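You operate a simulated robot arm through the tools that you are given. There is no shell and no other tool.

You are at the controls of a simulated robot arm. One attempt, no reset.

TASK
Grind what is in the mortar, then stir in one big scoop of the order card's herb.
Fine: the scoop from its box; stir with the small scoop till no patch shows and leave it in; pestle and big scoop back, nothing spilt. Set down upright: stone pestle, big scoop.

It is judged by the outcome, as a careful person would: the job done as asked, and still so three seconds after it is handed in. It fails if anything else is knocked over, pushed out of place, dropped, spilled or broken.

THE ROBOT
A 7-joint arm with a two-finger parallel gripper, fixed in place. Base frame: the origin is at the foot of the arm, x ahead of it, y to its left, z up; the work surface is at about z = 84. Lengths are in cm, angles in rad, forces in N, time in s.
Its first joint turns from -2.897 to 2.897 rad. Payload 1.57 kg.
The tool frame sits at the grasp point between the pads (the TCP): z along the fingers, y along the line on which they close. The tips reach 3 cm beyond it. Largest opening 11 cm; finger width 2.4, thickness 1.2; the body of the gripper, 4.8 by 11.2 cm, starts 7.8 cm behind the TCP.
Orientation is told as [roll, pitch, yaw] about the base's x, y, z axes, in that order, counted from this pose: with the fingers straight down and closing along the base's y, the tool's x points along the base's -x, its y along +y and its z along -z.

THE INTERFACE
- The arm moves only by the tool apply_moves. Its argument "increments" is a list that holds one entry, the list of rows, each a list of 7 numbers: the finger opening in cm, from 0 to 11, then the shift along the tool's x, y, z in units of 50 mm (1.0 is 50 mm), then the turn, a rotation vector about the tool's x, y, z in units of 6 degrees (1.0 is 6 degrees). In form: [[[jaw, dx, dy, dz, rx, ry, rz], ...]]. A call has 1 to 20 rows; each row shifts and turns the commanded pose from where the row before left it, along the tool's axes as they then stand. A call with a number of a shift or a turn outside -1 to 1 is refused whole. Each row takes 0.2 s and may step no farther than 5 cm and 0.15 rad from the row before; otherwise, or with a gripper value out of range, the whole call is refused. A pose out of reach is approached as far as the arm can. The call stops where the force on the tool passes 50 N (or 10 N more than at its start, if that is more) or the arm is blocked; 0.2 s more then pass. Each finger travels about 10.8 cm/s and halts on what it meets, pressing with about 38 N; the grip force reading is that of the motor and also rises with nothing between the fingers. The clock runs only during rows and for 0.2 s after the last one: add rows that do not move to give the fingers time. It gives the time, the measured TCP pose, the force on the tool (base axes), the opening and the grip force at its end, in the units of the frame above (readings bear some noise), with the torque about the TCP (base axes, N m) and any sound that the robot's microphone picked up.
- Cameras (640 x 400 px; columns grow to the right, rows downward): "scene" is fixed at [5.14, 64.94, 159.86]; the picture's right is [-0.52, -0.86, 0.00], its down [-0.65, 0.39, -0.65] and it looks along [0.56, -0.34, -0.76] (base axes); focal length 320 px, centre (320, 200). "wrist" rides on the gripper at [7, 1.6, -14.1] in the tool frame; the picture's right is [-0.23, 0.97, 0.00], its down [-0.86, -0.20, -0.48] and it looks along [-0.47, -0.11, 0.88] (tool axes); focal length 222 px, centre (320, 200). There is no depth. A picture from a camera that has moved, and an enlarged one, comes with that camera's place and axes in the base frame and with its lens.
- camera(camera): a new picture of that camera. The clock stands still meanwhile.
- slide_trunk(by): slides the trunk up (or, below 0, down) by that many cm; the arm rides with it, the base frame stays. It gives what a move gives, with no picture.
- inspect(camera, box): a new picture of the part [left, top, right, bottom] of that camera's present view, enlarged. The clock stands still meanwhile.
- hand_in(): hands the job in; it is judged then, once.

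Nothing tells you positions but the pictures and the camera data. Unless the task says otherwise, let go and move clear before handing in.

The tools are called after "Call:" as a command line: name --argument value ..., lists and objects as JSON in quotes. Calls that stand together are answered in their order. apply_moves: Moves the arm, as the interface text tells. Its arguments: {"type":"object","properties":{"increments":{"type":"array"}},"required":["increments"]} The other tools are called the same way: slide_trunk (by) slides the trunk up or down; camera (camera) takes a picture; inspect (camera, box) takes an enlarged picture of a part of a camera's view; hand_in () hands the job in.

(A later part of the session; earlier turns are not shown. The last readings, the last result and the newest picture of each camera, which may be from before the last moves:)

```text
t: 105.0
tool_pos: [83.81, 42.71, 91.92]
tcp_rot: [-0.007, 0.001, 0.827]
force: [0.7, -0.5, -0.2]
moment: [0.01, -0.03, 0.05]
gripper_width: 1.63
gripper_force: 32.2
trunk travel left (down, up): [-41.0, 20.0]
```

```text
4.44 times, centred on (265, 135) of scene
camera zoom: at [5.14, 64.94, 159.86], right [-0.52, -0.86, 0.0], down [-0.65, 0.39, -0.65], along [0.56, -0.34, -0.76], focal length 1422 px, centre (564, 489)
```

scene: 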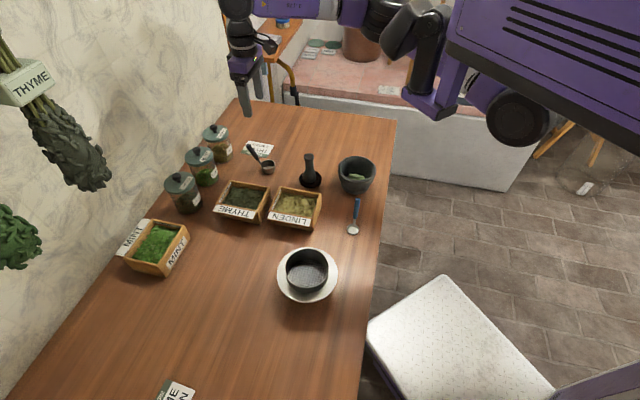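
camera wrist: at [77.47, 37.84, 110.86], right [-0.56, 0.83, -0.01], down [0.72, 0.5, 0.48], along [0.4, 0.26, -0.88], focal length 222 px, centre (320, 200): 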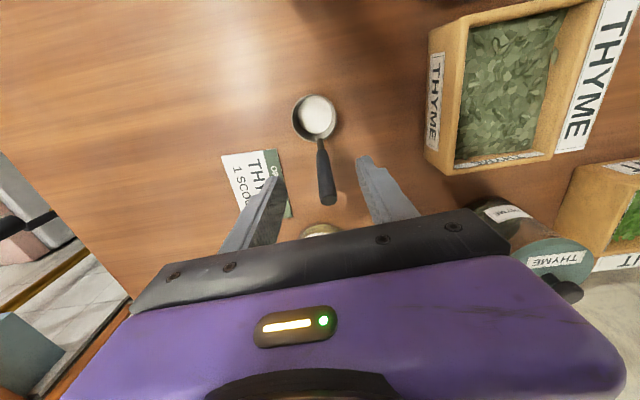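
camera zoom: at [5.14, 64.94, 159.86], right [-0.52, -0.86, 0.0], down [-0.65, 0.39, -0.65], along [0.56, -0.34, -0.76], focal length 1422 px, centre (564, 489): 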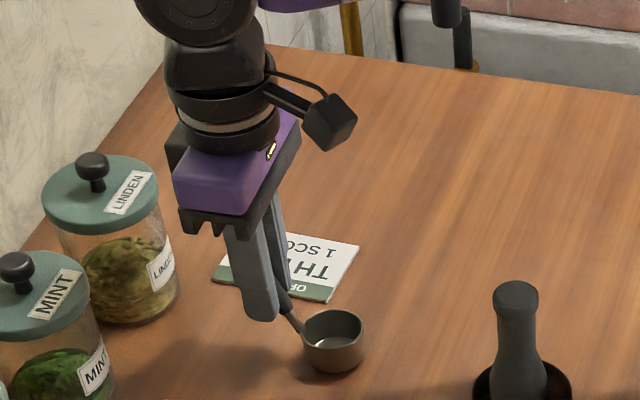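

The scoop handle is gripped. Lifting it straight up and checking the hold.

Call:
apply_moves --increments '[[[0.5, 0, 0, -0.1, 0, 0, 0], [0.5, 0, 0, -0.4, 0, 0, 0], [0.5, 0, 0, -0.8, 0, 0, 0], [0.5, 0, 0, -0.8, 0, 0, 0], [0.5, 0, 0, -0.6, 0, 0, 0], [0.5, 0, 0, 0, 0, 0, 0]]]'

Call:
inspect --camera "wrist" --box '[220, 60, 420, 230]'

Call:
inspect --camera "scene" --box '[220, 70, 310, 160]'

Call:
inspect --camera "wrist" --box '[380, 0, 640, 220]'

```text
t: 106.4
tool_pos: [83.76, 42.74, 105.54]
tcp_rot: [-0.007, 0.001, 0.827]
force: [0.2, -0.6, -0.5]
moment: [-0.01, -0.01, 0.0]
gripper_width: 1.65
gripper_force: 31.3
trunk travel left (down, up): [-41.0, 20.0]
```

```text
2.35 times, centred on (320, 145) of wrist
camera zoom: at [77.66, 38.87, 119.54], right [-0.56, 0.83, -0.01], down [0.72, 0.5, 0.48], along [0.4, 0.26, -0.88], focal length 523 px, centre (320, 329)
```

zoom: 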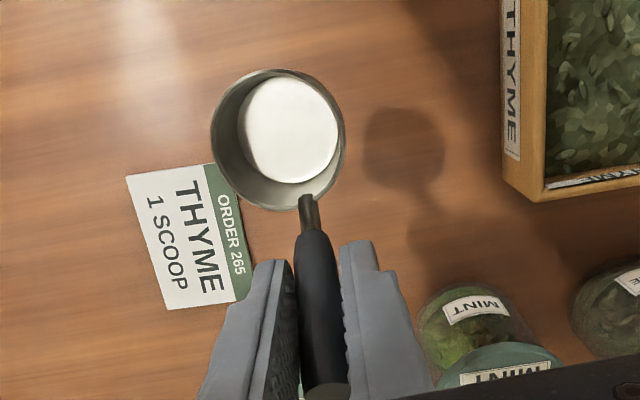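

```text
4.44 times, centred on (265, 115) of scene
camera zoom: at [5.14, 64.94, 159.86], right [-0.52, -0.86, 0.0], down [-0.65, 0.39, -0.65], along [0.56, -0.34, -0.76], focal length 1422 px, centre (564, 578)
```

zoom: 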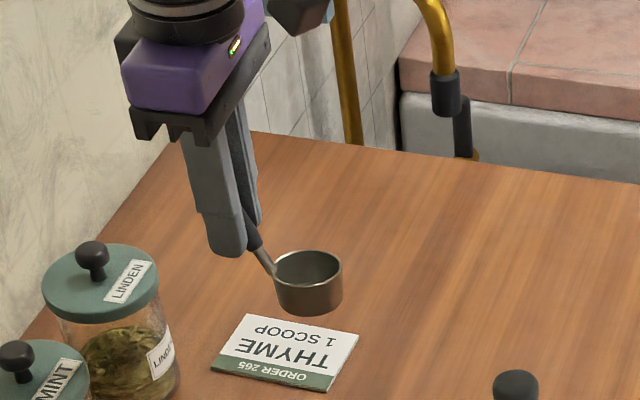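

```text
1.82 times, centred on (510, 110) of wrist
camera zoom: at [77.66, 38.87, 119.54], right [-0.56, 0.83, -0.01], down [0.72, 0.5, 0.48], along [0.4, 0.26, -0.88], focal length 404 px, centre (-26, 364)
```

zoom: 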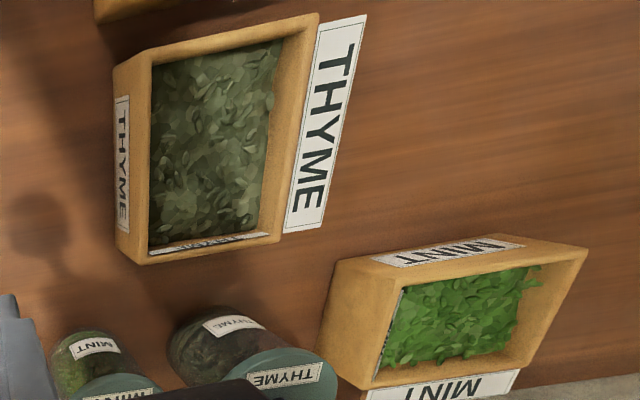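

The scoop hangs level and firm. I'll carry it over the thyme box, aligning with the box's long axis, and look at the herb level.

Call:
apply_moves --increments '[[[0.5, 0, 0, 0, 0, 0, 0.4], [0.5, -0.145, 0.86, 0, 0, 0, 0], [0.5, -0.145, 0.86, 0, 0, 0, 0], [0.5, -0.145, 0.86, 0, 0, 0, 0], [0.5, -0.145, 0.86, 0, 0, 0, 0], [0.5, 0, 0, 0, 0, 0, 0]]]'

Call:
camera --camera "wrist"

Call:
inspect --camera "scene" --box '[190, 110, 310, 230]'

```text
t: 107.8
tool_pos: [75.26, 55.26, 105.17]
tcp_rot: [-0.007, -0.001, 0.751]
force: [-0.1, 0.5, -0.3]
moment: [-0.01, -0.03, 0.04]
gripper_width: 1.64
gripper_force: 32.0
trunk travel left (down, up): [-41.0, 20.0]
```

```text
taken
camera wrist: at [68.91, 51.87, 119.4], right [-0.5, 0.87, -0.01], down [0.76, 0.44, 0.48], along [0.42, 0.23, -0.88], focal length 222 px, centre (320, 200)
```

wrist: 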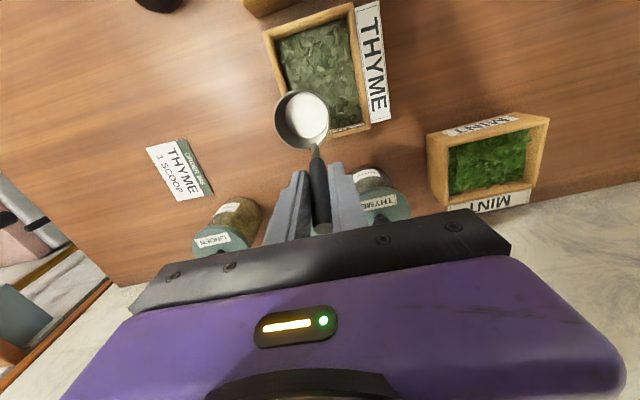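

```text
3.33 times, centred on (250, 170) of scene
camera zoom: at [5.14, 64.94, 159.86], right [-0.52, -0.86, 0.0], down [-0.65, 0.39, -0.65], along [0.56, -0.34, -0.76], focal length 1067 px, centre (553, 300)
```

zoom: 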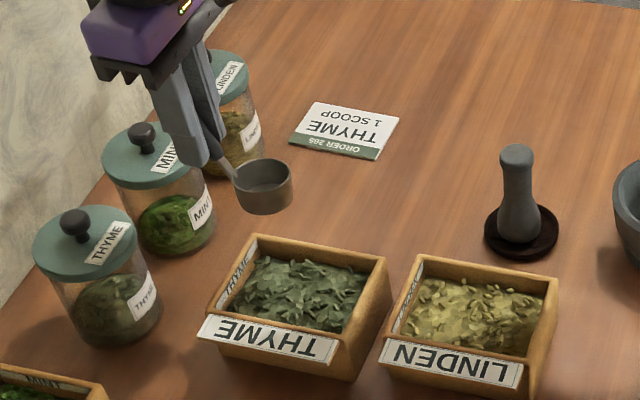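

Call:
apply_moves --increments '[[[0.5, 0, 0, 0, 0, 0, 0], [0.5, 0, 0, 0, 0, 0, 0]]]'

Call:
camera --camera "wrist"

Call:
inspect --camera "wrist" --box '[250, 0, 400, 150]'

```text
t: 108.4
tool_pos: [75.13, 55.29, 105.24]
tcp_rot: [-0.008, 0.003, 0.753]
force: [0.2, -0.7, 0.0]
moment: [0.02, 0.01, 0.0]
gripper_width: 1.65
gripper_force: 31.9
trunk travel left (down, up): [-41.0, 20.0]
```

```text
taken
camera wrist: at [68.88, 51.88, 119.34], right [-0.5, 0.87, -0.01], down [0.76, 0.44, 0.48], along [0.42, 0.23, -0.88], focal length 222 px, centre (320, 200)
```

wrist: 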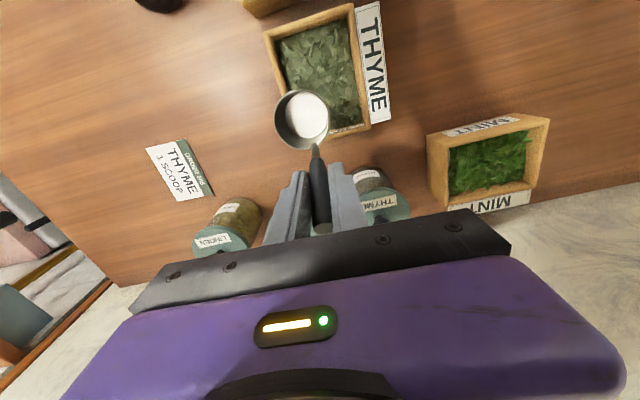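

```text
2.67 times, centred on (325, 75) of wrist
camera zoom: at [68.88, 51.88, 119.34], right [-0.5, 0.87, -0.01], down [0.76, 0.44, 0.48], along [0.42, 0.23, -0.88], focal length 592 px, centre (307, 533)
```

zoom: 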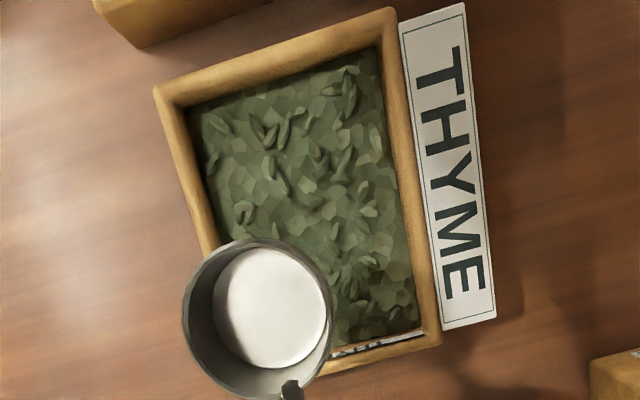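

The box rim is about 12.8×9.9 cm centred near (69.4, 52.3), with herb roughly 2 cm below the rim. I'll approach with yaw 20° so the tilted hand and camera clear the Linden box, then tilt the scoop mouth forward high above the box.

Call:
apply_moves --increments '[[[0.5, 0, 0, 0, 0, 0, 0.965], [0.5, 0, 0, 0, 0, 0, 0.965], [0.5, 0, 0, 0, 0, 0, 0.965], [0.5, 0, 0, 0, 0, 0, 0.965], [0.5, 0, 0, 0, 0, 0, 0]]]'

```text
t: 109.8
tool_pos: [76.04, 54.74, 105.07]
tcp_rot: [-0.007, -0.002, 0.332]
force: [0.2, 0.0, -1.3]
moment: [0.01, -0.01, 0.0]
gripper_width: 1.64
gripper_force: 31.9
trunk travel left (down, up): [-41.0, 20.0]
stopped in row 5: the arm was blocked; the commanded pose is now the measured one
```

Call:
apply_moves --increments '[[[0.5, 0.668, 0.012, 0.0, 0, 0, 0], [0.5, 0.668, 0.012, 0.0, 0, 0, 0], [0.5, 0.668, 0.012, 0.0, 0, 0, -0.16], [0.5, 0, 0, 0, 0, -1, 0], [0.5, 0, 0, 0, 0, -1, 0], [0.5, 0, 0, 0, 0, -1, 0], [0.5, 0, 0, 0, 0, -1, 0], [0.5, 0, 0, 0, 0, -1, 0], [0.5, 0, 0, 0, 0, 0, 0]]]'

Call:
inspect --camera "scene" --box '[190, 90, 350, 230]'

```text
t: 111.8
tool_pos: [66.35, 51.89, 105.09]
tcp_rot: [-0.008, -0.526, 0.356]
force: [0.0, 1.1, -0.5]
moment: [0.03, -0.03, 0.01]
gripper_width: 1.65
gripper_force: 31.6
trunk travel left (down, up): [-41.0, 20.0]
```

```text
2.86 times, centred on (270, 160) of scene
camera zoom: at [5.14, 64.94, 159.86], right [-0.52, -0.86, 0.0], down [-0.65, 0.39, -0.65], along [0.56, -0.34, -0.76], focal length 914 px, centre (463, 314)
```

zoom: 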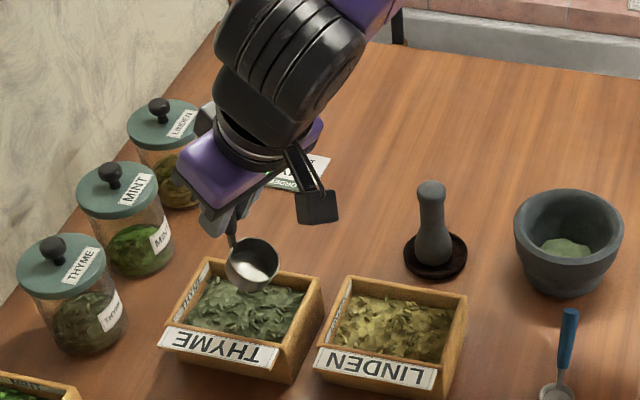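

Tilting works well here. Continuing to about 80°.

Call:
apply_moves --increments '[[[0.5, 0, 0, 0, 0, -0.92, 0], [0.5, 0, 0, 0, 0, -0.92, 0], [0.5, 0, 0, 0, 0, -0.92, 0], [0.5, 0, 0, 0, 0, -0.92, 0], [0.5, 0, 0, 0, 0, -0.92, 0], [0.5, 0, 0, 0, 0, -0.92, 0], [0.5, 0, 0, 0, 0, -0.92, 0], [0.5, 0, 0, 0, 0, -0.92, 0], [0.5, 0, 0, 0, 0, -0.92, 0], [0.5, 0, 0, 0, 0, 0, 0]]]'

Call:
inspect --camera "scene" --box '[190, 90, 350, 230]'

Call:
camera --camera "wrist"

```text
t: 114.0
tool_pos: [67.41, 51.03, 105.06]
tcp_rot: [-0.037, -1.391, 0.365]
force: [0.4, 1.2, -0.6]
moment: [-0.02, 0.04, 0.01]
gripper_width: 1.63
gripper_force: 31.8
trunk travel left (down, up): [-41.0, 20.0]
```

```text
2.86 times, centred on (270, 160) of scene
camera zoom: at [5.14, 64.94, 159.86], right [-0.52, -0.86, 0.0], down [-0.65, 0.39, -0.65], along [0.56, -0.34, -0.76], focal length 914 px, centre (463, 314)
```

zoom: 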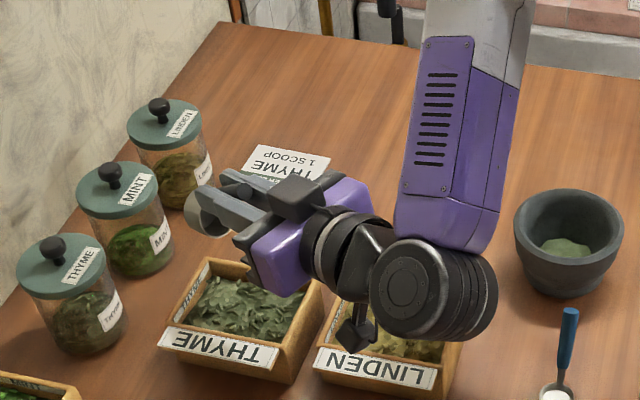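

```text
taken
camera wrist: at [52.64, 47.63, 100.64], right [-0.28, 0.94, 0.22], down [-0.24, -0.29, 0.93], along [0.93, 0.21, 0.3], focal length 222 px, centre (320, 200)
```

wrist: 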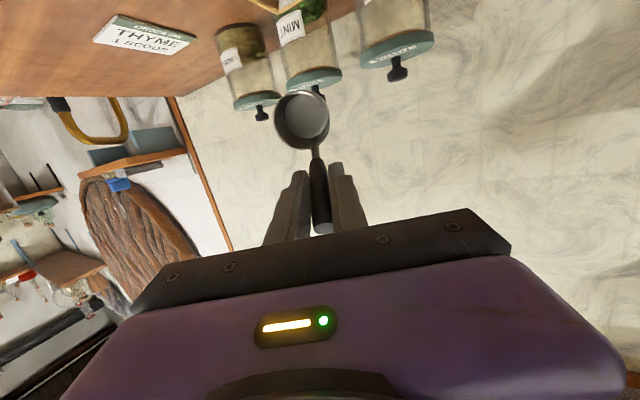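

The hand clears everything so far. I'll align the bowl over the back part of the thyme box and lower until just above the herb, then check clearances.

Call:
apply_moves --increments '[[[0.5, 0.021, 0.171, -0.121, 0, 0, 0], [0.5, 0.397, 0, 0.07, 0, 0, 0], [0.5, 0.397, 0, 0.07, 0, 0, 0], [0.5, 0.397, 0, 0.07, 0, 0, 0], [0.5, 0.397, 0, 0.07, 0, 0, 0], [0.5, 0, 0, 0, 0, 0, 0]]]'

Call:
inspect --camera "scene" --box '[190, 130, 350, 250]'

Call:
camera --camera "wrist"

```text
t: 115.6
tool_pos: [69.53, 49.92, 97.68]
tcp_rot: [-0.015, -1.4, 0.295]
force: [0.6, 0.5, -0.4]
moment: [0.02, 0.03, 0.0]
gripper_width: 1.63
gripper_force: 32.3
trunk travel left (down, up): [-41.0, 20.0]
stopped in row 6: the arm was blocked; the commanded pose is now the measured one
```

```text
3.33 times, centred on (270, 190) of scene
camera zoom: at [5.14, 64.94, 159.86], right [-0.52, -0.86, 0.0], down [-0.65, 0.39, -0.65], along [0.56, -0.34, -0.76], focal length 1067 px, centre (487, 233)
```

zoom: 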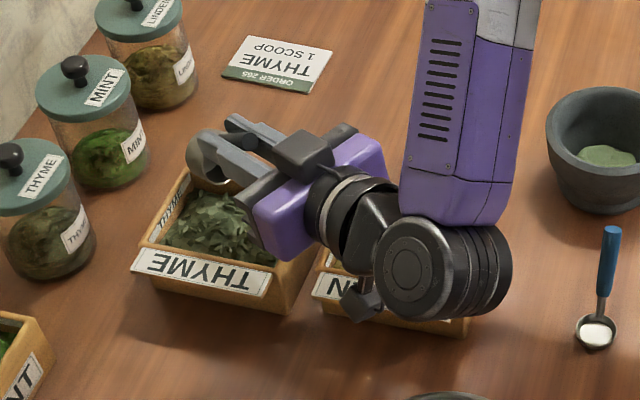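

```text
taken
camera wrist: at [54.47, 47.42, 93.1], right [-0.23, 0.95, 0.22], down [-0.26, -0.28, 0.92], along [0.94, 0.16, 0.31], focal length 222 px, centre (320, 200)
```

wrist: 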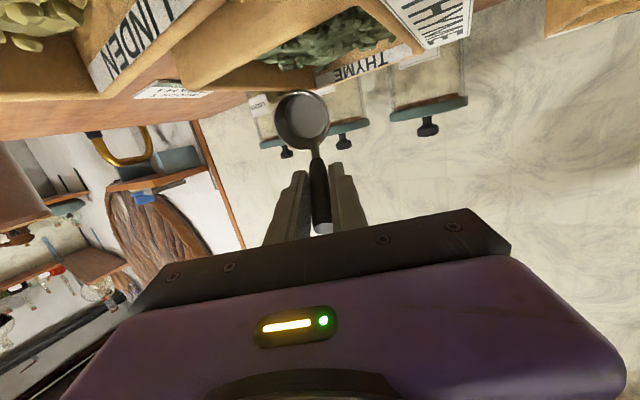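

The wrist ran into a joint limit at low height. Lowering the trunk should let the forearm come in flatter, so I'll back up and retry with the trunk lower.

Call:
apply_moves --increments '[[[0.5, -0.69, 0, -0.122, 0, 0, 0], [0.5, -0.69, 0, -0.122, 0, 0, 0], [0.5, -0.69, 0, -0.122, 0, 0, 0], [0.5, -0.69, 0, -0.122, 0, 0, 0], [0.5, 0, 0, 0, 0, 0, 0]]]'

Call:
slide_trunk --by -13

```text
t: 117.0
tool_pos: [68.7, 47.79, 103.6]
tcp_rot: [-0.146, -1.273, 0.399]
force: [0.7, 0.3, 0.8]
moment: [-0.03, 0.16, 0.02]
gripper_width: 1.63
gripper_force: 31.4
trunk travel left (down, up): [-41.0, 20.0]
stopped in row 5: the arm was blocked; the commanded pose is now the measured one
```

```text
t: 118.5
tool_pos: [68.63, 48.19, 91.79]
tcp_rot: [-0.116, -1.295, 0.373]
force: [-3.9, -1.3, 19.6]
moment: [-0.12, -0.45, -0.13]
gripper_width: 0.55
gripper_force: 0.2
trunk travel left (down, up): [-28.1, 32.9]
stopped: the force on the tool passed its limit at 56 N (the readings are from after the stop); the commanded pose is now the measured one
```

The raise had stalled and the slide made contact; the grip reading suggests the scoop slipped. I must look right away.

Call:
camera --camera "scene"

Call:
inspect --camera "scene" --box '[190, 130, 350, 250]'

Call:
camera --camera "wrist"

```text
taken
```

scene: 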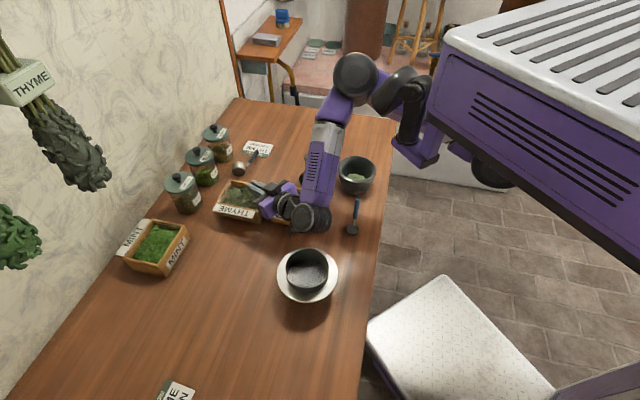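

```text
3.33 times, centred on (270, 190) of scene
camera zoom: at [5.14, 64.94, 159.86], right [-0.52, -0.86, 0.0], down [-0.65, 0.39, -0.65], along [0.56, -0.34, -0.76], focal length 1067 px, centre (487, 233)
```

zoom: 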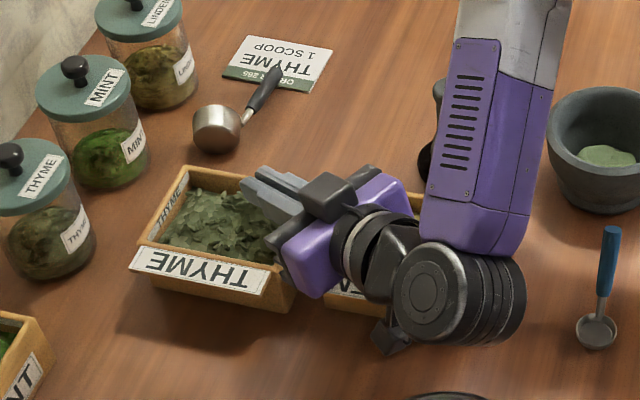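

```text
taken
camera wrist: at [53.22, 45.77, 88.83], right [-0.19, 0.96, 0.19], down [-0.18, -0.22, 0.96], along [0.96, 0.15, 0.21], focal length 222 px, centre (320, 200)
```

wrist: 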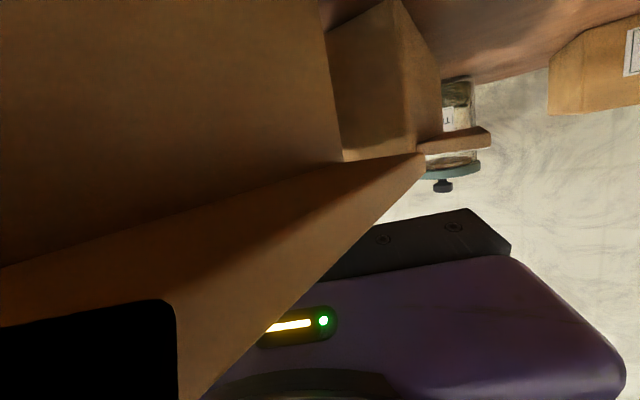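

The scoop has come out of the hand and lies on the table behind the thyme box, empty, and the hand is resting on the boxes. I'll back straight up with the trunk first.

Call:
slide_trunk --by 13

Call:
camera --camera "scene"

Call:
inspect --camera "scene" --box '[190, 130, 350, 250]'

Call:
camera --camera "wrist"

```text
t: 120.1
tool_pos: [68.63, 48.15, 104.55]
tcp_rot: [-0.124, -1.29, 0.379]
force: [1.8, 0.0, 0.9]
moment: [-0.01, -0.03, -0.02]
gripper_width: 0.5
gripper_force: 0.0
trunk travel left (down, up): [-41.1, 19.9]
```

```text
taken
```

scene: 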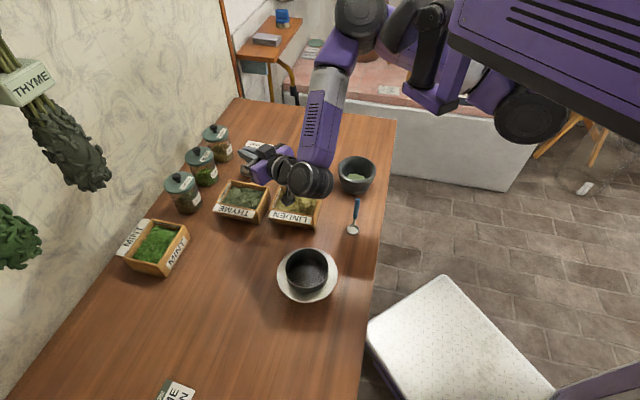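

```text
3.33 times, centred on (270, 190) of scene
camera zoom: at [5.14, 64.94, 159.86], right [-0.52, -0.86, 0.0], down [-0.65, 0.39, -0.65], along [0.56, -0.34, -0.76], focal length 1067 px, centre (487, 233)
```

zoom: 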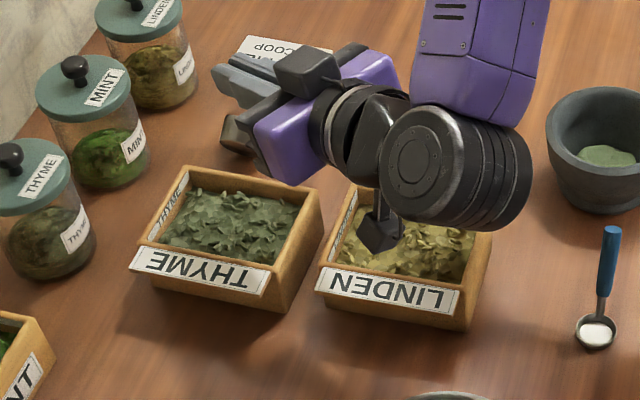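

```text
taken
camera wrist: at [53.19, 45.74, 101.72], right [-0.19, 0.96, 0.19], down [-0.17, -0.22, 0.96], along [0.97, 0.15, 0.21], focal length 222 px, centre (320, 200)
```

wrist: 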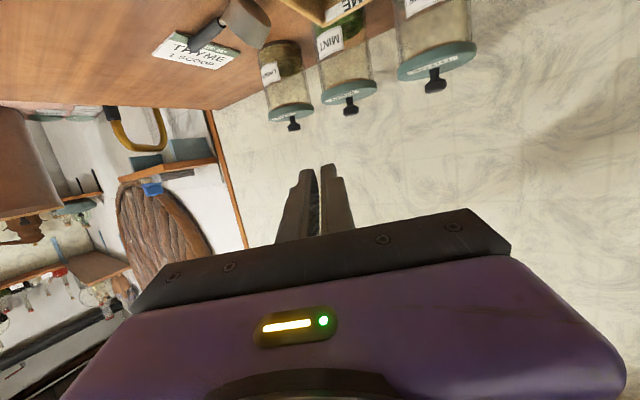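

Both boxes appear still upright and in place, nothing spilt. The scoop lies between the thyme box and the order card. I'll bring the hand upright and look from above.

Call:
apply_moves --increments '[[[0.5, 0, 0, 0, 0, 1, 0], [0.5, 0, 0, 0, 0, 1, 0], [0.5, 0, 0, 0, 0, 1, 0], [0.5, 0, 0, 0, 0, 1, 0], [0.5, 0, 0, 0, 0, 1, 0], [0.5, 0, 0, 0, 0, 1, 0], [0.5, 0, 0, 0, 0, 1, 0], [0.5, 0, 0, 0, 0, 1, 0], [0.5, 0, 0, 0, 0, 1, 0], [0.5, 0, 0, 0, 0, 1, 0], [0.5, 0, 0, 0, 0, 1, 0], [0.5, 0, 0, 0, 0, 1, 0], [0.5, 0, 0, 0, 0, 0.3, 0], [0.5, 0, 0, 0, 0, 0, 0]]]'

Call:
inspect --camera "scene" --box '[190, 130, 350, 250]'

Call:
camera --camera "wrist"

```text
t: 123.1
tool_pos: [68.7, 48.26, 104.66]
tcp_rot: [-0.033, 0.0, 0.261]
force: [-0.9, -0.5, -0.9]
moment: [0.01, 0.01, -0.01]
gripper_width: 0.52
gripper_force: 0.1
trunk travel left (down, up): [-41.1, 19.9]
```

```text
3.33 times, centred on (270, 190) of scene
camera zoom: at [5.14, 64.94, 159.86], right [-0.52, -0.86, 0.0], down [-0.65, 0.39, -0.65], along [0.56, -0.34, -0.76], focal length 1067 px, centre (487, 233)
```

zoom: 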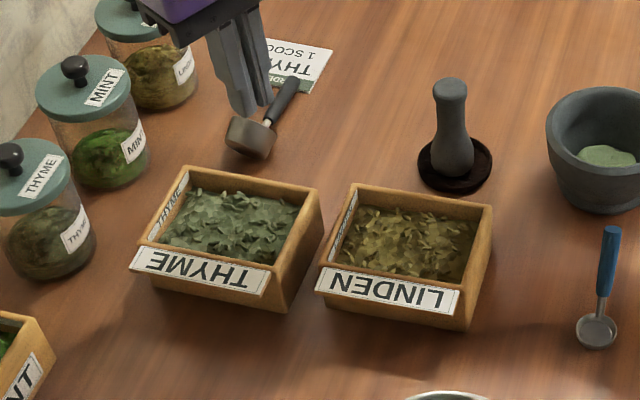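

```text
taken
camera wrist: at [61.29, 48.55, 118.67], right [-0.03, 1.0, -0.03], down [0.87, 0.04, 0.49], along [0.49, -0.01, -0.87], focal length 222 px, centre (320, 200)
```

wrist: 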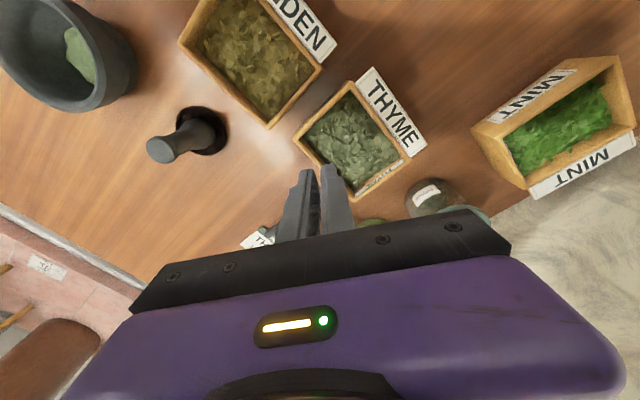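

Call:
apply_moves --increments '[[[4, 0, 0, -0.9, 0, 0, 0], [4, 0, 0, -0.9, 0, 0, 0], [4, -0.9, -0.2, 0, 0, 0, 0], [4, -0.9, -0.2, 0, 0, 0, 0], [4, 0, 0, 0, 0, 0, 0]]]'

Call:
camera --camera "wrist"

Call:
inspect --camera "scene" --box '[220, 130, 300, 190]'

```text
t: 124.3
tool_pos: [77.57, 48.94, 113.58]
tcp_rot: [-0.036, -0.004, 0.261]
force: [-0.3, 0.1, -0.8]
moment: [-0.01, -0.04, 0.0]
gripper_width: 4.01
gripper_force: 0.1
trunk travel left (down, up): [-41.1, 19.9]
```

```text
taken
camera wrist: at [70.14, 49.25, 127.61], right [-0.03, 1.0, -0.03], down [0.87, 0.04, 0.49], along [0.49, -0.01, -0.87], focal length 222 px, centre (320, 200)
```

wrist: 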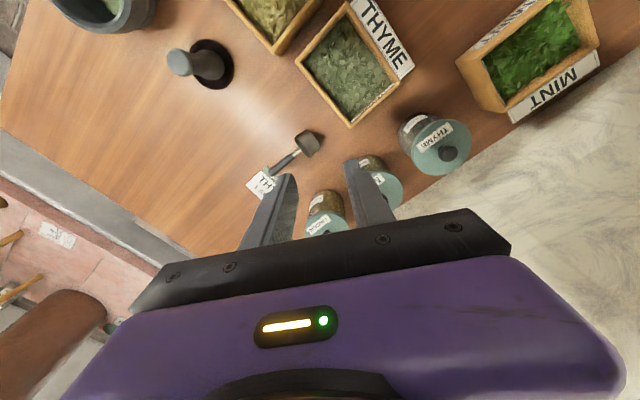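

```text
6.67 times, centred on (260, 160) of scene
camera zoom: at [5.14, 64.94, 159.86], right [-0.52, -0.86, 0.0], down [-0.65, 0.39, -0.65], along [0.56, -0.34, -0.76], focal length 2133 px, centre (720, 467)
```

zoom: 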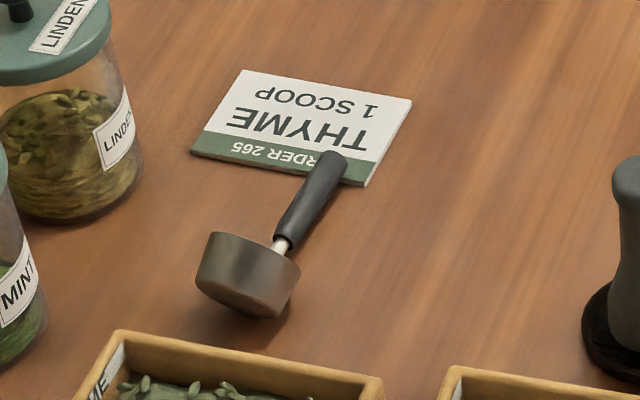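

Call:
inspect --camera "wrist" --box '[240, 110, 350, 210]'

Call:
inspect --camera "wrist" --box '[230, 0, 430, 130]'

```text
4.00 times, centred on (295, 160) of wrist
camera zoom: at [70.14, 49.25, 127.61], right [-0.03, 1.0, -0.03], down [0.87, 0.04, 0.49], along [0.49, -0.01, -0.87], focal length 888 px, centre (420, 360)
```

zoom: 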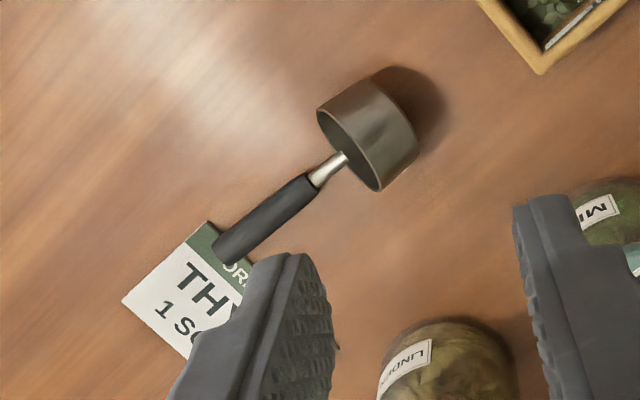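

```text
3.08 times, centred on (330, 65) of wrist
camera zoom: at [70.14, 49.25, 127.61], right [-0.03, 1.0, -0.03], down [0.87, 0.04, 0.49], along [0.49, -0.01, -0.87], focal length 684 px, centre (289, 615)
```

zoom: 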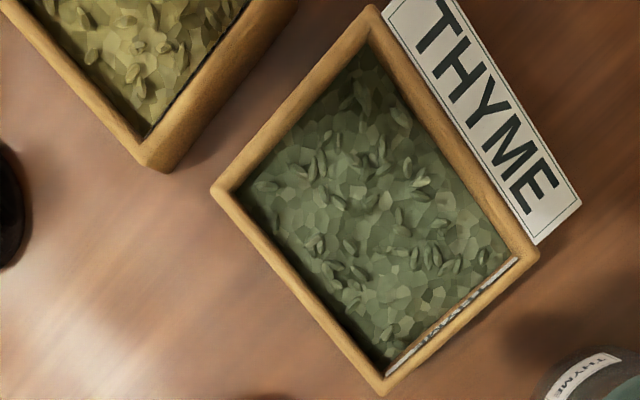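

The big scoop lies on its side near (84, 43), mouth toward the card, its handle along azimuth ≈ −51°, tip resting on the card. I'll test how far the hand can yaw the other way, to grip that handle properly.

Call:
apply_moves --increments '[[[4, 0, 0, 0, 0, 0, 1], [4, 0, 0, 0, 0, 0, 1], [4, 0, 0, 0, 0, 0, 1], [4, 0, 0, 0, 0, 0, 1], [4, 0, 0, 0, 0, 0, 1], [4, 0, 0, 0, 0, 0, 1], [4, 0, 0, 0, 0, 0, 1], [4, 0, 0, 0, 0, 0, 1], [4, 0, 0, 0, 0, 0, 1], [4, 0, 0, 0, 0, 0, 1], [4, 0, 0, 0, 0, 0, 1], [4, 0, 0, 0, 0, 0, 0]]]'

Call:
camera --camera "wrist"

```text
t: 126.9
tool_pos: [77.67, 48.99, 113.68]
tcp_rot: [-0.009, -0.032, -0.89]
force: [-0.2, 0.0, 0.4]
moment: [0.04, -0.01, -0.03]
gripper_width: 4.01
gripper_force: 0.1
trunk travel left (down, up): [-41.1, 19.9]
```

```text
taken
camera wrist: at [74.36, 55.91, 127.57], right [0.9, 0.44, 0.0], down [0.38, -0.77, 0.51], along [0.22, -0.46, -0.86], focal length 222 px, centre (320, 200)
```

wrist: 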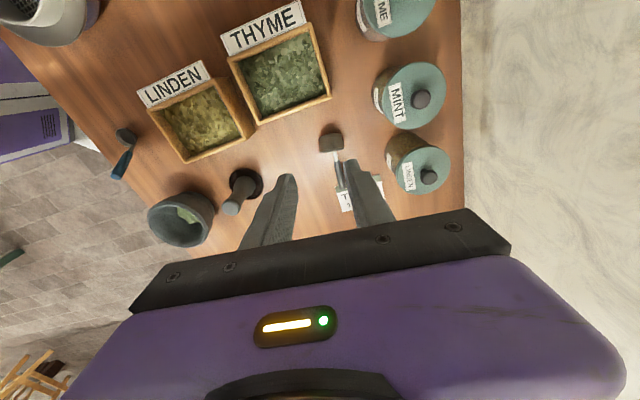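

Yaw −51° is reachable, so I can grip the fallen handle from above. Moving above the handle's middle at about (84.7, 42.1).

Call:
apply_moves --increments '[[[4, -0.652, 0.075, 0, 0, 0.3, 0], [4, -0.652, 0.075, 0, 0, 0, 0], [4, -0.652, 0.075, 0, 0, 0, 0], [4, 0, 0, 0.9, 0, 0, 0], [4, 0, 0, 0.9, 0, 0, 0], [4, 0, 0, 0.8, 0, 0, 0], [4, 0, 0, 0, 0, 0, 0]]]'

Call:
camera --camera "wrist"

Call:
inspect --camera "wrist" --box '[220, 60, 420, 240]'

Call:
inspect --camera "scene" --box '[210, 100, 310, 180]'

```text
t: 128.5
tool_pos: [84.66, 42.36, 100.65]
tcp_rot: [-0.01, -0.001, -0.892]
force: [-0.1, -0.6, 0.8]
moment: [0.01, -0.01, 0.0]
gripper_width: 4.02
gripper_force: 0.0
trunk travel left (down, up): [-41.1, 19.9]
```

```text
taken
camera wrist: at [81.49, 48.87, 114.78], right [0.9, 0.44, -0.01], down [0.39, -0.79, 0.48], along [0.2, -0.44, -0.88], focal length 222 px, centre (320, 200)
```

wrist: 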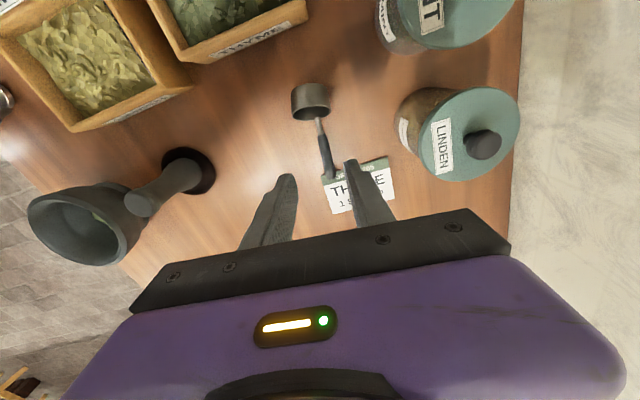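

```text
2.22 times, centred on (320, 150) of wrist
camera zoom: at [81.49, 48.87, 114.78], right [0.9, 0.44, -0.01], down [0.39, -0.79, 0.48], along [0.2, -0.44, -0.88], focal length 494 px, centre (320, 311)
```

zoom: 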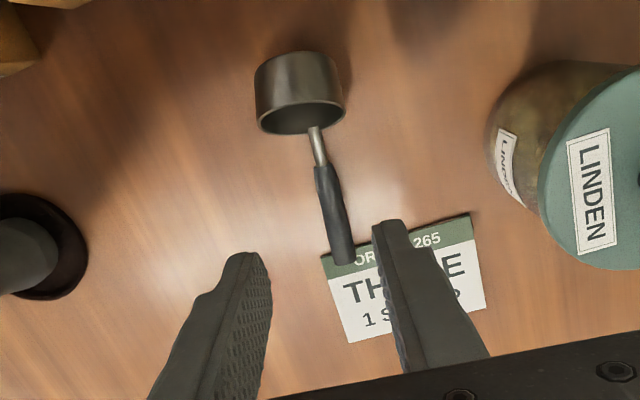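

```text
5.00 times, centred on (260, 140) of scene
camera zoom: at [5.14, 64.94, 159.86], right [-0.52, -0.86, 0.0], down [-0.65, 0.39, -0.65], along [0.56, -0.34, -0.76], focal length 1600 px, centre (620, 500)
```

zoom: 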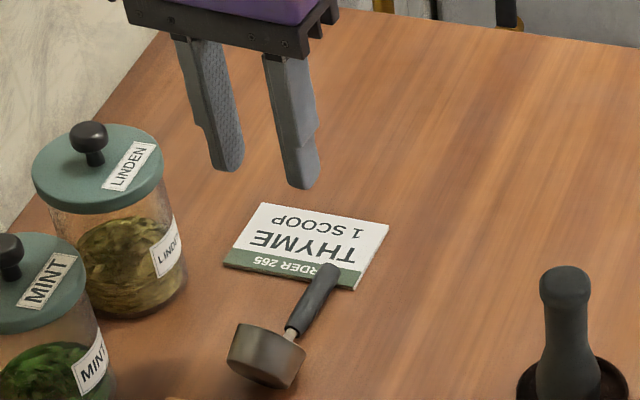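

Call:
apply_moves --increments '[[[4, -0.236, 0.05, 0, 0, 0, 0], [4, 0, 0, 0.8, 0, 0, 0], [4, 0, 0, 0.8, 0, 0, 0], [4, 0, 0, 0.6, 0, 0, 0], [4, 0, 0, 0.4, 0, 0, 0], [4, 0, 0, 0, 0, 0, 0]]]'

Call:
inspect --camera "wrist" --box '[220, 60, 420, 240]'

Call:
inspect --camera "scene" --box '[210, 100, 310, 180]'

```text
t: 129.9
tool_pos: [85.49, 41.03, 87.66]
tcp_rot: [-0.011, 0.001, -0.89]
force: [-0.9, -0.1, 0.2]
moment: [0.02, -0.02, 0.01]
gripper_width: 4.01
gripper_force: 0.0
trunk travel left (down, up): [-41.1, 19.9]
```

```text
2.22 times, centred on (320, 150) of wrist
camera zoom: at [82.4, 47.67, 101.71], right [0.9, 0.44, -0.01], down [0.39, -0.79, 0.48], along [0.2, -0.44, -0.88], focal length 494 px, centre (320, 311)
```

zoom: 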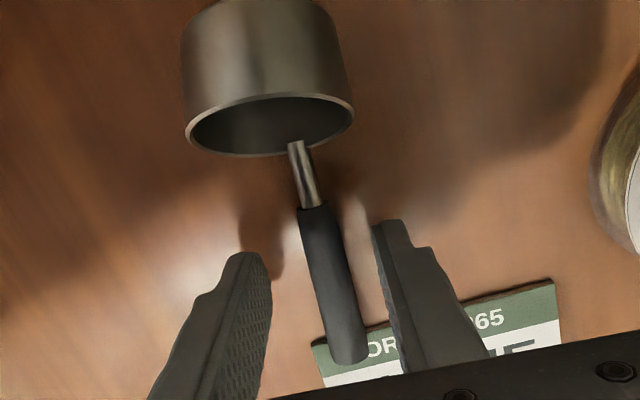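

```text
5.00 times, centred on (260, 140) of scene
camera zoom: at [5.14, 64.94, 159.86], right [-0.52, -0.86, 0.0], down [-0.65, 0.39, -0.65], along [0.56, -0.34, -0.76], focal length 1600 px, centre (620, 500)
```

zoom: 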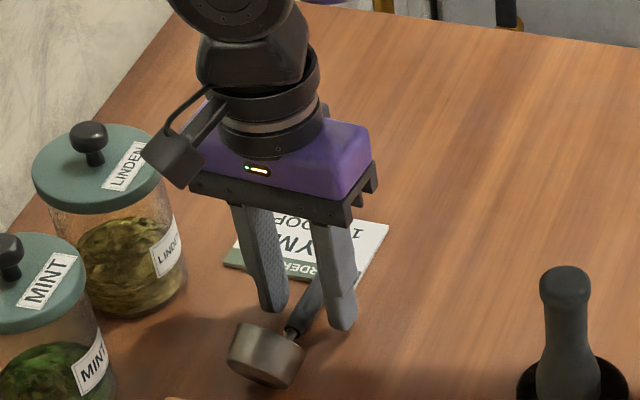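

On closer look the scoop has tipped backward onto its handle (mouth facing up and out along the handle). I'll lower slightly, grip the handle near its middle, and lift.

Call:
apply_moves --increments '[[[4, 0, 0, 0.07, 0, 0, 0], [3, 0, 0, 0, 0, 0, 0], [2, 0, 0, 0, 0, 0, 0], [0.3, 0, 0, 0, 0, 0, 0], [0.3, 0, 0, 0, 0, 0, 0], [0.3, 0, 0, 0, 0, 0, 0]]]'

Call:
inspect --camera "wrist" --box '[220, 60, 420, 240]'

```text
t: 131.3
tool_pos: [85.57, 41.09, 87.38]
tcp_rot: [-0.01, -0.001, -0.89]
force: [-0.3, 0.4, -0.3]
moment: [0.02, 0.01, -0.02]
gripper_width: 1.62
gripper_force: 31.4
trunk travel left (down, up): [-41.1, 19.9]
```

```text
2.22 times, centred on (320, 150) of wrist
camera zoom: at [82.42, 47.65, 101.46], right [0.9, 0.44, -0.01], down [0.39, -0.79, 0.48], along [0.2, -0.44, -0.88], focal length 494 px, centre (320, 311)
```

zoom: 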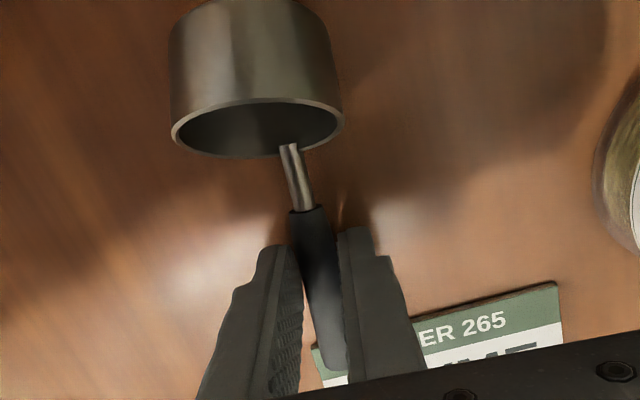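

Gripped again. Plan: carry it to the free area right of the card, stand it upright there, then re-grip it properly. Lifting first.

Call:
apply_moves --increments '[[[0.3, 0, 0, -0.1, 0, 0, 0], [0.3, 0, 0, -0.4, 0, 0, 0], [0.3, 0, 0, -0.8, 0, 0, 0], [0.3, 0, 0, -0.8, 0, 0, 0], [0.3, 0, 0, -0.8, 0, 0, 0], [0.3, 0, 0, -0.8, 0, 0, 0], [0.3, 0, 0, 0, 0, 0, 0]]]'

Call:
inspect --camera "wrist" --box '[220, 60, 420, 240]'

Call:
inspect --camera "scene" --box '[210, 70, 310, 170]'

```text
t: 132.9
tool_pos: [85.52, 41.11, 106.05]
tcp_rot: [-0.01, 0.0, -0.89]
force: [0.2, 0.3, 0.1]
moment: [-0.01, 0.02, 0.03]
gripper_width: 1.61
gripper_force: 31.7
trunk travel left (down, up): [-41.1, 19.9]
```

```text
2.22 times, centred on (320, 150) of wrist
camera zoom: at [82.5, 47.82, 120.18], right [0.9, 0.44, -0.01], down [0.39, -0.79, 0.48], along [0.2, -0.44, -0.88], focal length 494 px, centre (320, 311)
```

zoom: 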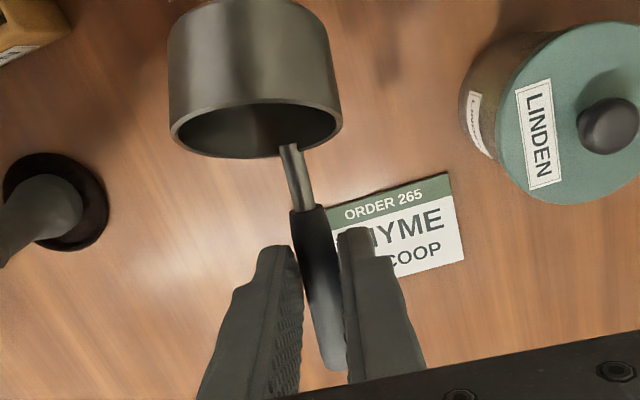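

```text
4.00 times, centred on (260, 120) of scene
camera zoom: at [5.14, 64.94, 159.86], right [-0.52, -0.86, 0.0], down [-0.65, 0.39, -0.65], along [0.56, -0.34, -0.76], focal length 1280 px, centre (560, 520)
```

zoom: 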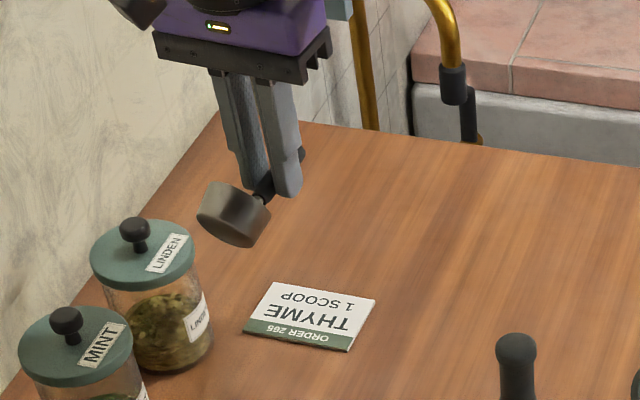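

Call:
apply_moves --increments '[[[0.3, -0.754, -0.557, 0, 0, 0, 0], [0.3, -0.754, -0.557, 0, 0, 0, 0], [0.3, -0.754, -0.557, 0, 0, 0, 0], [0.3, -0.754, -0.557, 0, 0, 0, 0], [0.3, -0.754, -0.557, 0, 0, 0, 0], [0.3, -0.754, -0.557, 0, 0, 0, 0], [0.3, -0.754, -0.557, 0, 0, 0, 0], [0.3, 0, 0, 0, 0, 0, 0]]]'

Call:
apply_moves --increments '[[[0.3, 0, 0, 0, 0, -1, 0], [0.3, 0, 0, 0, 0, -1, 0], [0.3, 0, 0, 0, 0, -1, 0], [0.3, 0, 0, 0, 0, -1, 0], [0.3, 0, 0, 0, 0, -1, 0], [0.3, 0, 0, 0, 0, -1, 0], [0.3, 0, 0, 0, 0, -1, 0], [0.3, 0, 0, 0, 0, -1, 0], [0.3, 0, 0, 0, 0, 0, 0]]]'

Call:
camera --camera "scene"

Call:
camera --camera "wrist"

```text
t: 134.7
tool_pos: [87.02, 8.15, 106.23]
tcp_rot: [-0.012, -0.001, -0.889]
force: [-0.3, -0.2, -0.7]
moment: [0.04, -0.03, 0.01]
gripper_width: 1.61
gripper_force: 31.4
trunk travel left (down, up): [-41.1, 19.9]
```

```text
t: 136.7
tool_pos: [87.15, 8.32, 106.23]
tcp_rot: [-0.014, -0.84, -0.877]
force: [-0.7, 0.0, -0.5]
moment: [-0.01, -0.02, 0.01]
gripper_width: 1.6
gripper_force: 31.5
trunk travel left (down, up): [-41.1, 19.9]
```

```text
taken
```

scene: 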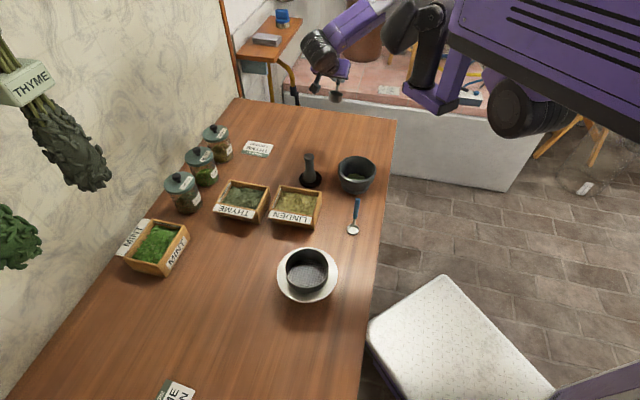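

```text
taken
camera wrist: at [78.79, 21.32, 110.4], right [0.85, 0.5, 0.16], down [-0.01, -0.29, 0.96], along [0.52, -0.82, -0.24], focal length 222 px, centre (320, 200)
```

wrist: 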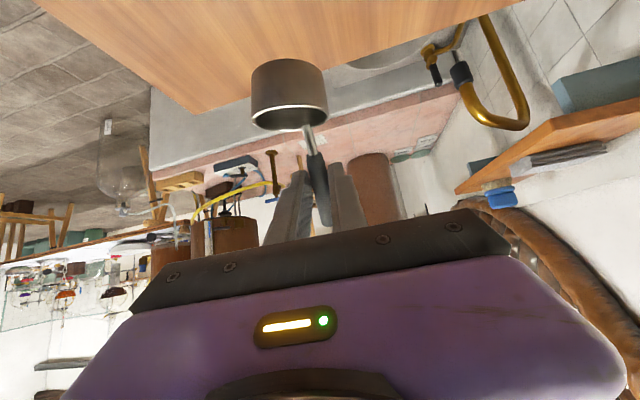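

Call:
inspect --camera "scene" --box '[290, 50, 370, 130]'

Call:
inspect --camera "wrist" --box '[220, 30, 400, 240]'

```text
5.00 times, centred on (330, 90) of scene
camera zoom: at [5.14, 64.94, 159.86], right [-0.52, -0.86, 0.0], down [-0.65, 0.39, -0.65], along [0.56, -0.34, -0.76], focal length 1600 px, centre (270, 750)
```

zoom: 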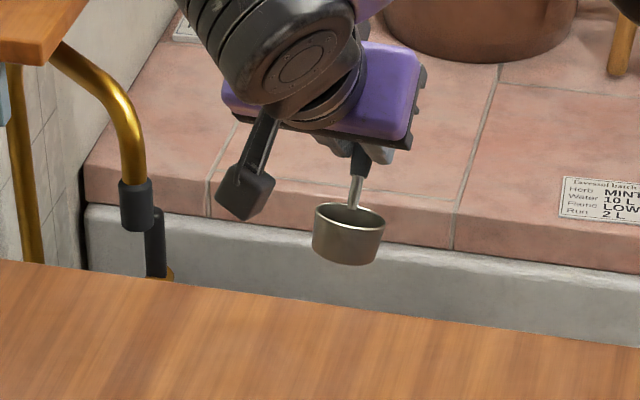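

```text
1.90 times, centred on (310, 135) of wrist
camera zoom: at [78.79, 21.32, 110.4], right [0.85, 0.5, 0.16], down [-0.01, -0.29, 0.96], along [0.52, -0.82, -0.24], focal length 423 px, centre (339, 324)
```

zoom: 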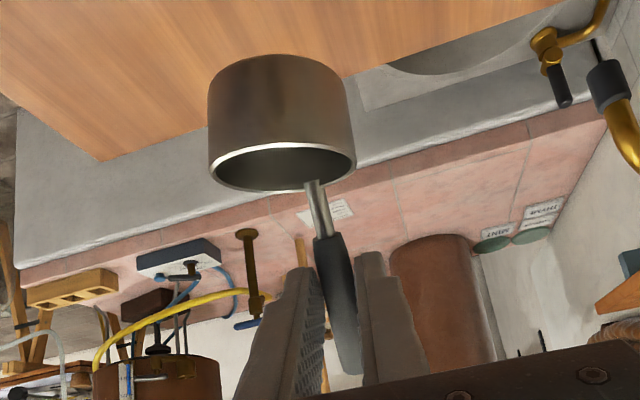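

The bowl is now within about 16° of level. A little more pitch will level it.

Call:
apply_moves --increments '[[[0.3, 0, 0, 0, 0, -0.9, 0], [0.3, 0, 0, 0, 0, -0.9, 0], [0.3, 0, 0, 0, 0, -0.85, 0], [0.3, 0, 0, 0, 0, 0, 0]]]'

Call:
inspect --camera "scene" --box '[290, 50, 370, 130]'

Call:
inspect --camera "wrist" --box '[220, 30, 400, 240]'

```text
t: 137.7
tool_pos: [87.2, 8.44, 106.2]
tcp_rot: [-0.022, -1.117, -0.869]
force: [0.0, -0.6, -0.2]
moment: [-0.01, -0.04, 0.01]
gripper_width: 1.6
gripper_force: 31.4
trunk travel left (down, up): [-41.1, 19.9]
```

```text
5.00 times, centred on (330, 90) of scene
camera zoom: at [5.14, 64.94, 159.86], right [-0.52, -0.86, 0.0], down [-0.65, 0.39, -0.65], along [0.56, -0.34, -0.76], focal length 1600 px, centre (270, 750)
```

zoom: 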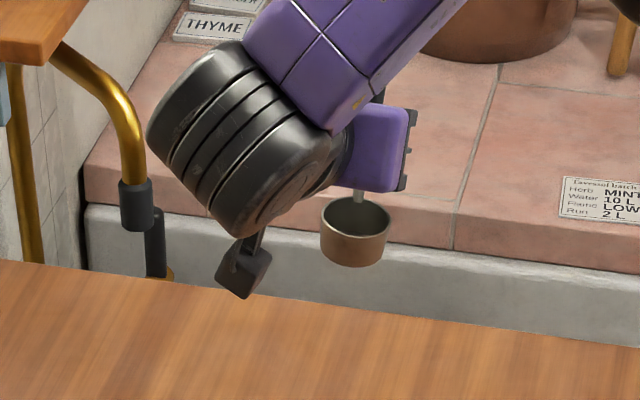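

```text
1.90 times, centred on (310, 135) of wrist
camera zoom: at [78.35, 21.77, 106.07], right [0.82, 0.54, 0.19], down [-0.18, -0.08, 0.98], along [0.54, -0.84, 0.04], focal length 423 px, centre (339, 324)
```

zoom: 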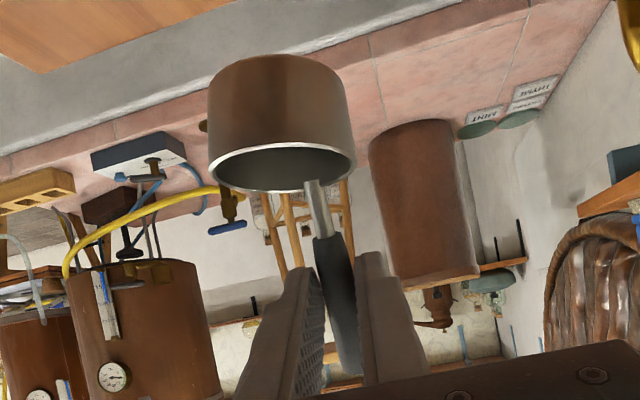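

Call:
apply_moves --increments '[[[0.3, 0, 0, 0, 0, 0.7, 0], [0.3, 0.65, 0, 0.375, 0, 0, 0], [0.3, 0.65, 0, 0.375, 0, 0, 0], [0.3, 0.65, 0, 0.375, 0, 0, 0], [0.3, 0.52, 0, 0.3, 0, 0, 0], [0.3, 0, 0, 0, 0, 0, 0]]]'

Call:
inspect --camera "scene" --box '[290, 80, 370, 160]'

```text
t: 139.1
tool_pos: [86.83, 8.39, 91.97]
tcp_rot: [-0.019, -1.043, -0.873]
force: [-0.3, 0.1, -1.3]
moment: [0.0, -0.04, -0.01]
gripper_width: 1.59
gripper_force: 31.5
trunk travel left (down, up): [-41.1, 19.9]
```

```text
5.00 times, centred on (330, 120) of scene
camera zoom: at [5.14, 64.94, 159.86], right [-0.52, -0.86, 0.0], down [-0.65, 0.39, -0.65], along [0.56, -0.34, -0.76], focal length 1600 px, centre (270, 600)
```

zoom: 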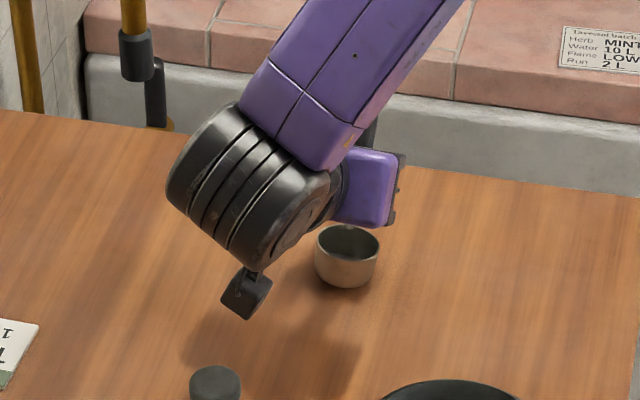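

Call:
apply_moves --increments '[[[0.3, 0.07, 0, 0.04, 0, 0, 0], [0.3, 0.07, 0, 0.04, 0, 0, 0], [0.3, 0, 0, 0, 0, 0, 0]]]'

Call:
inspect --camera "scene" --box '[310, 110, 350, 140]'

```text
t: 139.9
tool_pos: [86.89, 8.26, 91.42]
tcp_rot: [-0.012, -1.047, -0.88]
force: [5.3, -2.1, 20.2]
moment: [-0.17, 0.06, 0.05]
gripper_width: 1.6
gripper_force: 31.4
trunk travel left (down, up): [-41.1, 19.9]
```

```text
13.33 times, centred on (330, 125) of scene
camera zoom: at [5.14, 64.94, 159.86], right [-0.52, -0.86, 0.0], down [-0.65, 0.39, -0.65], along [0.56, -0.34, -0.76], focal length 4266 px, centre (187, 1200)
```

zoom: 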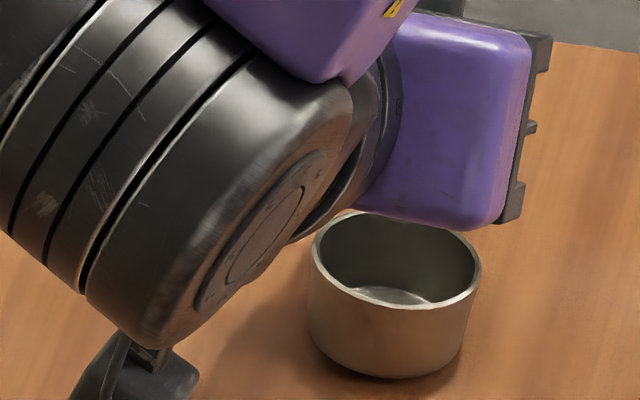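

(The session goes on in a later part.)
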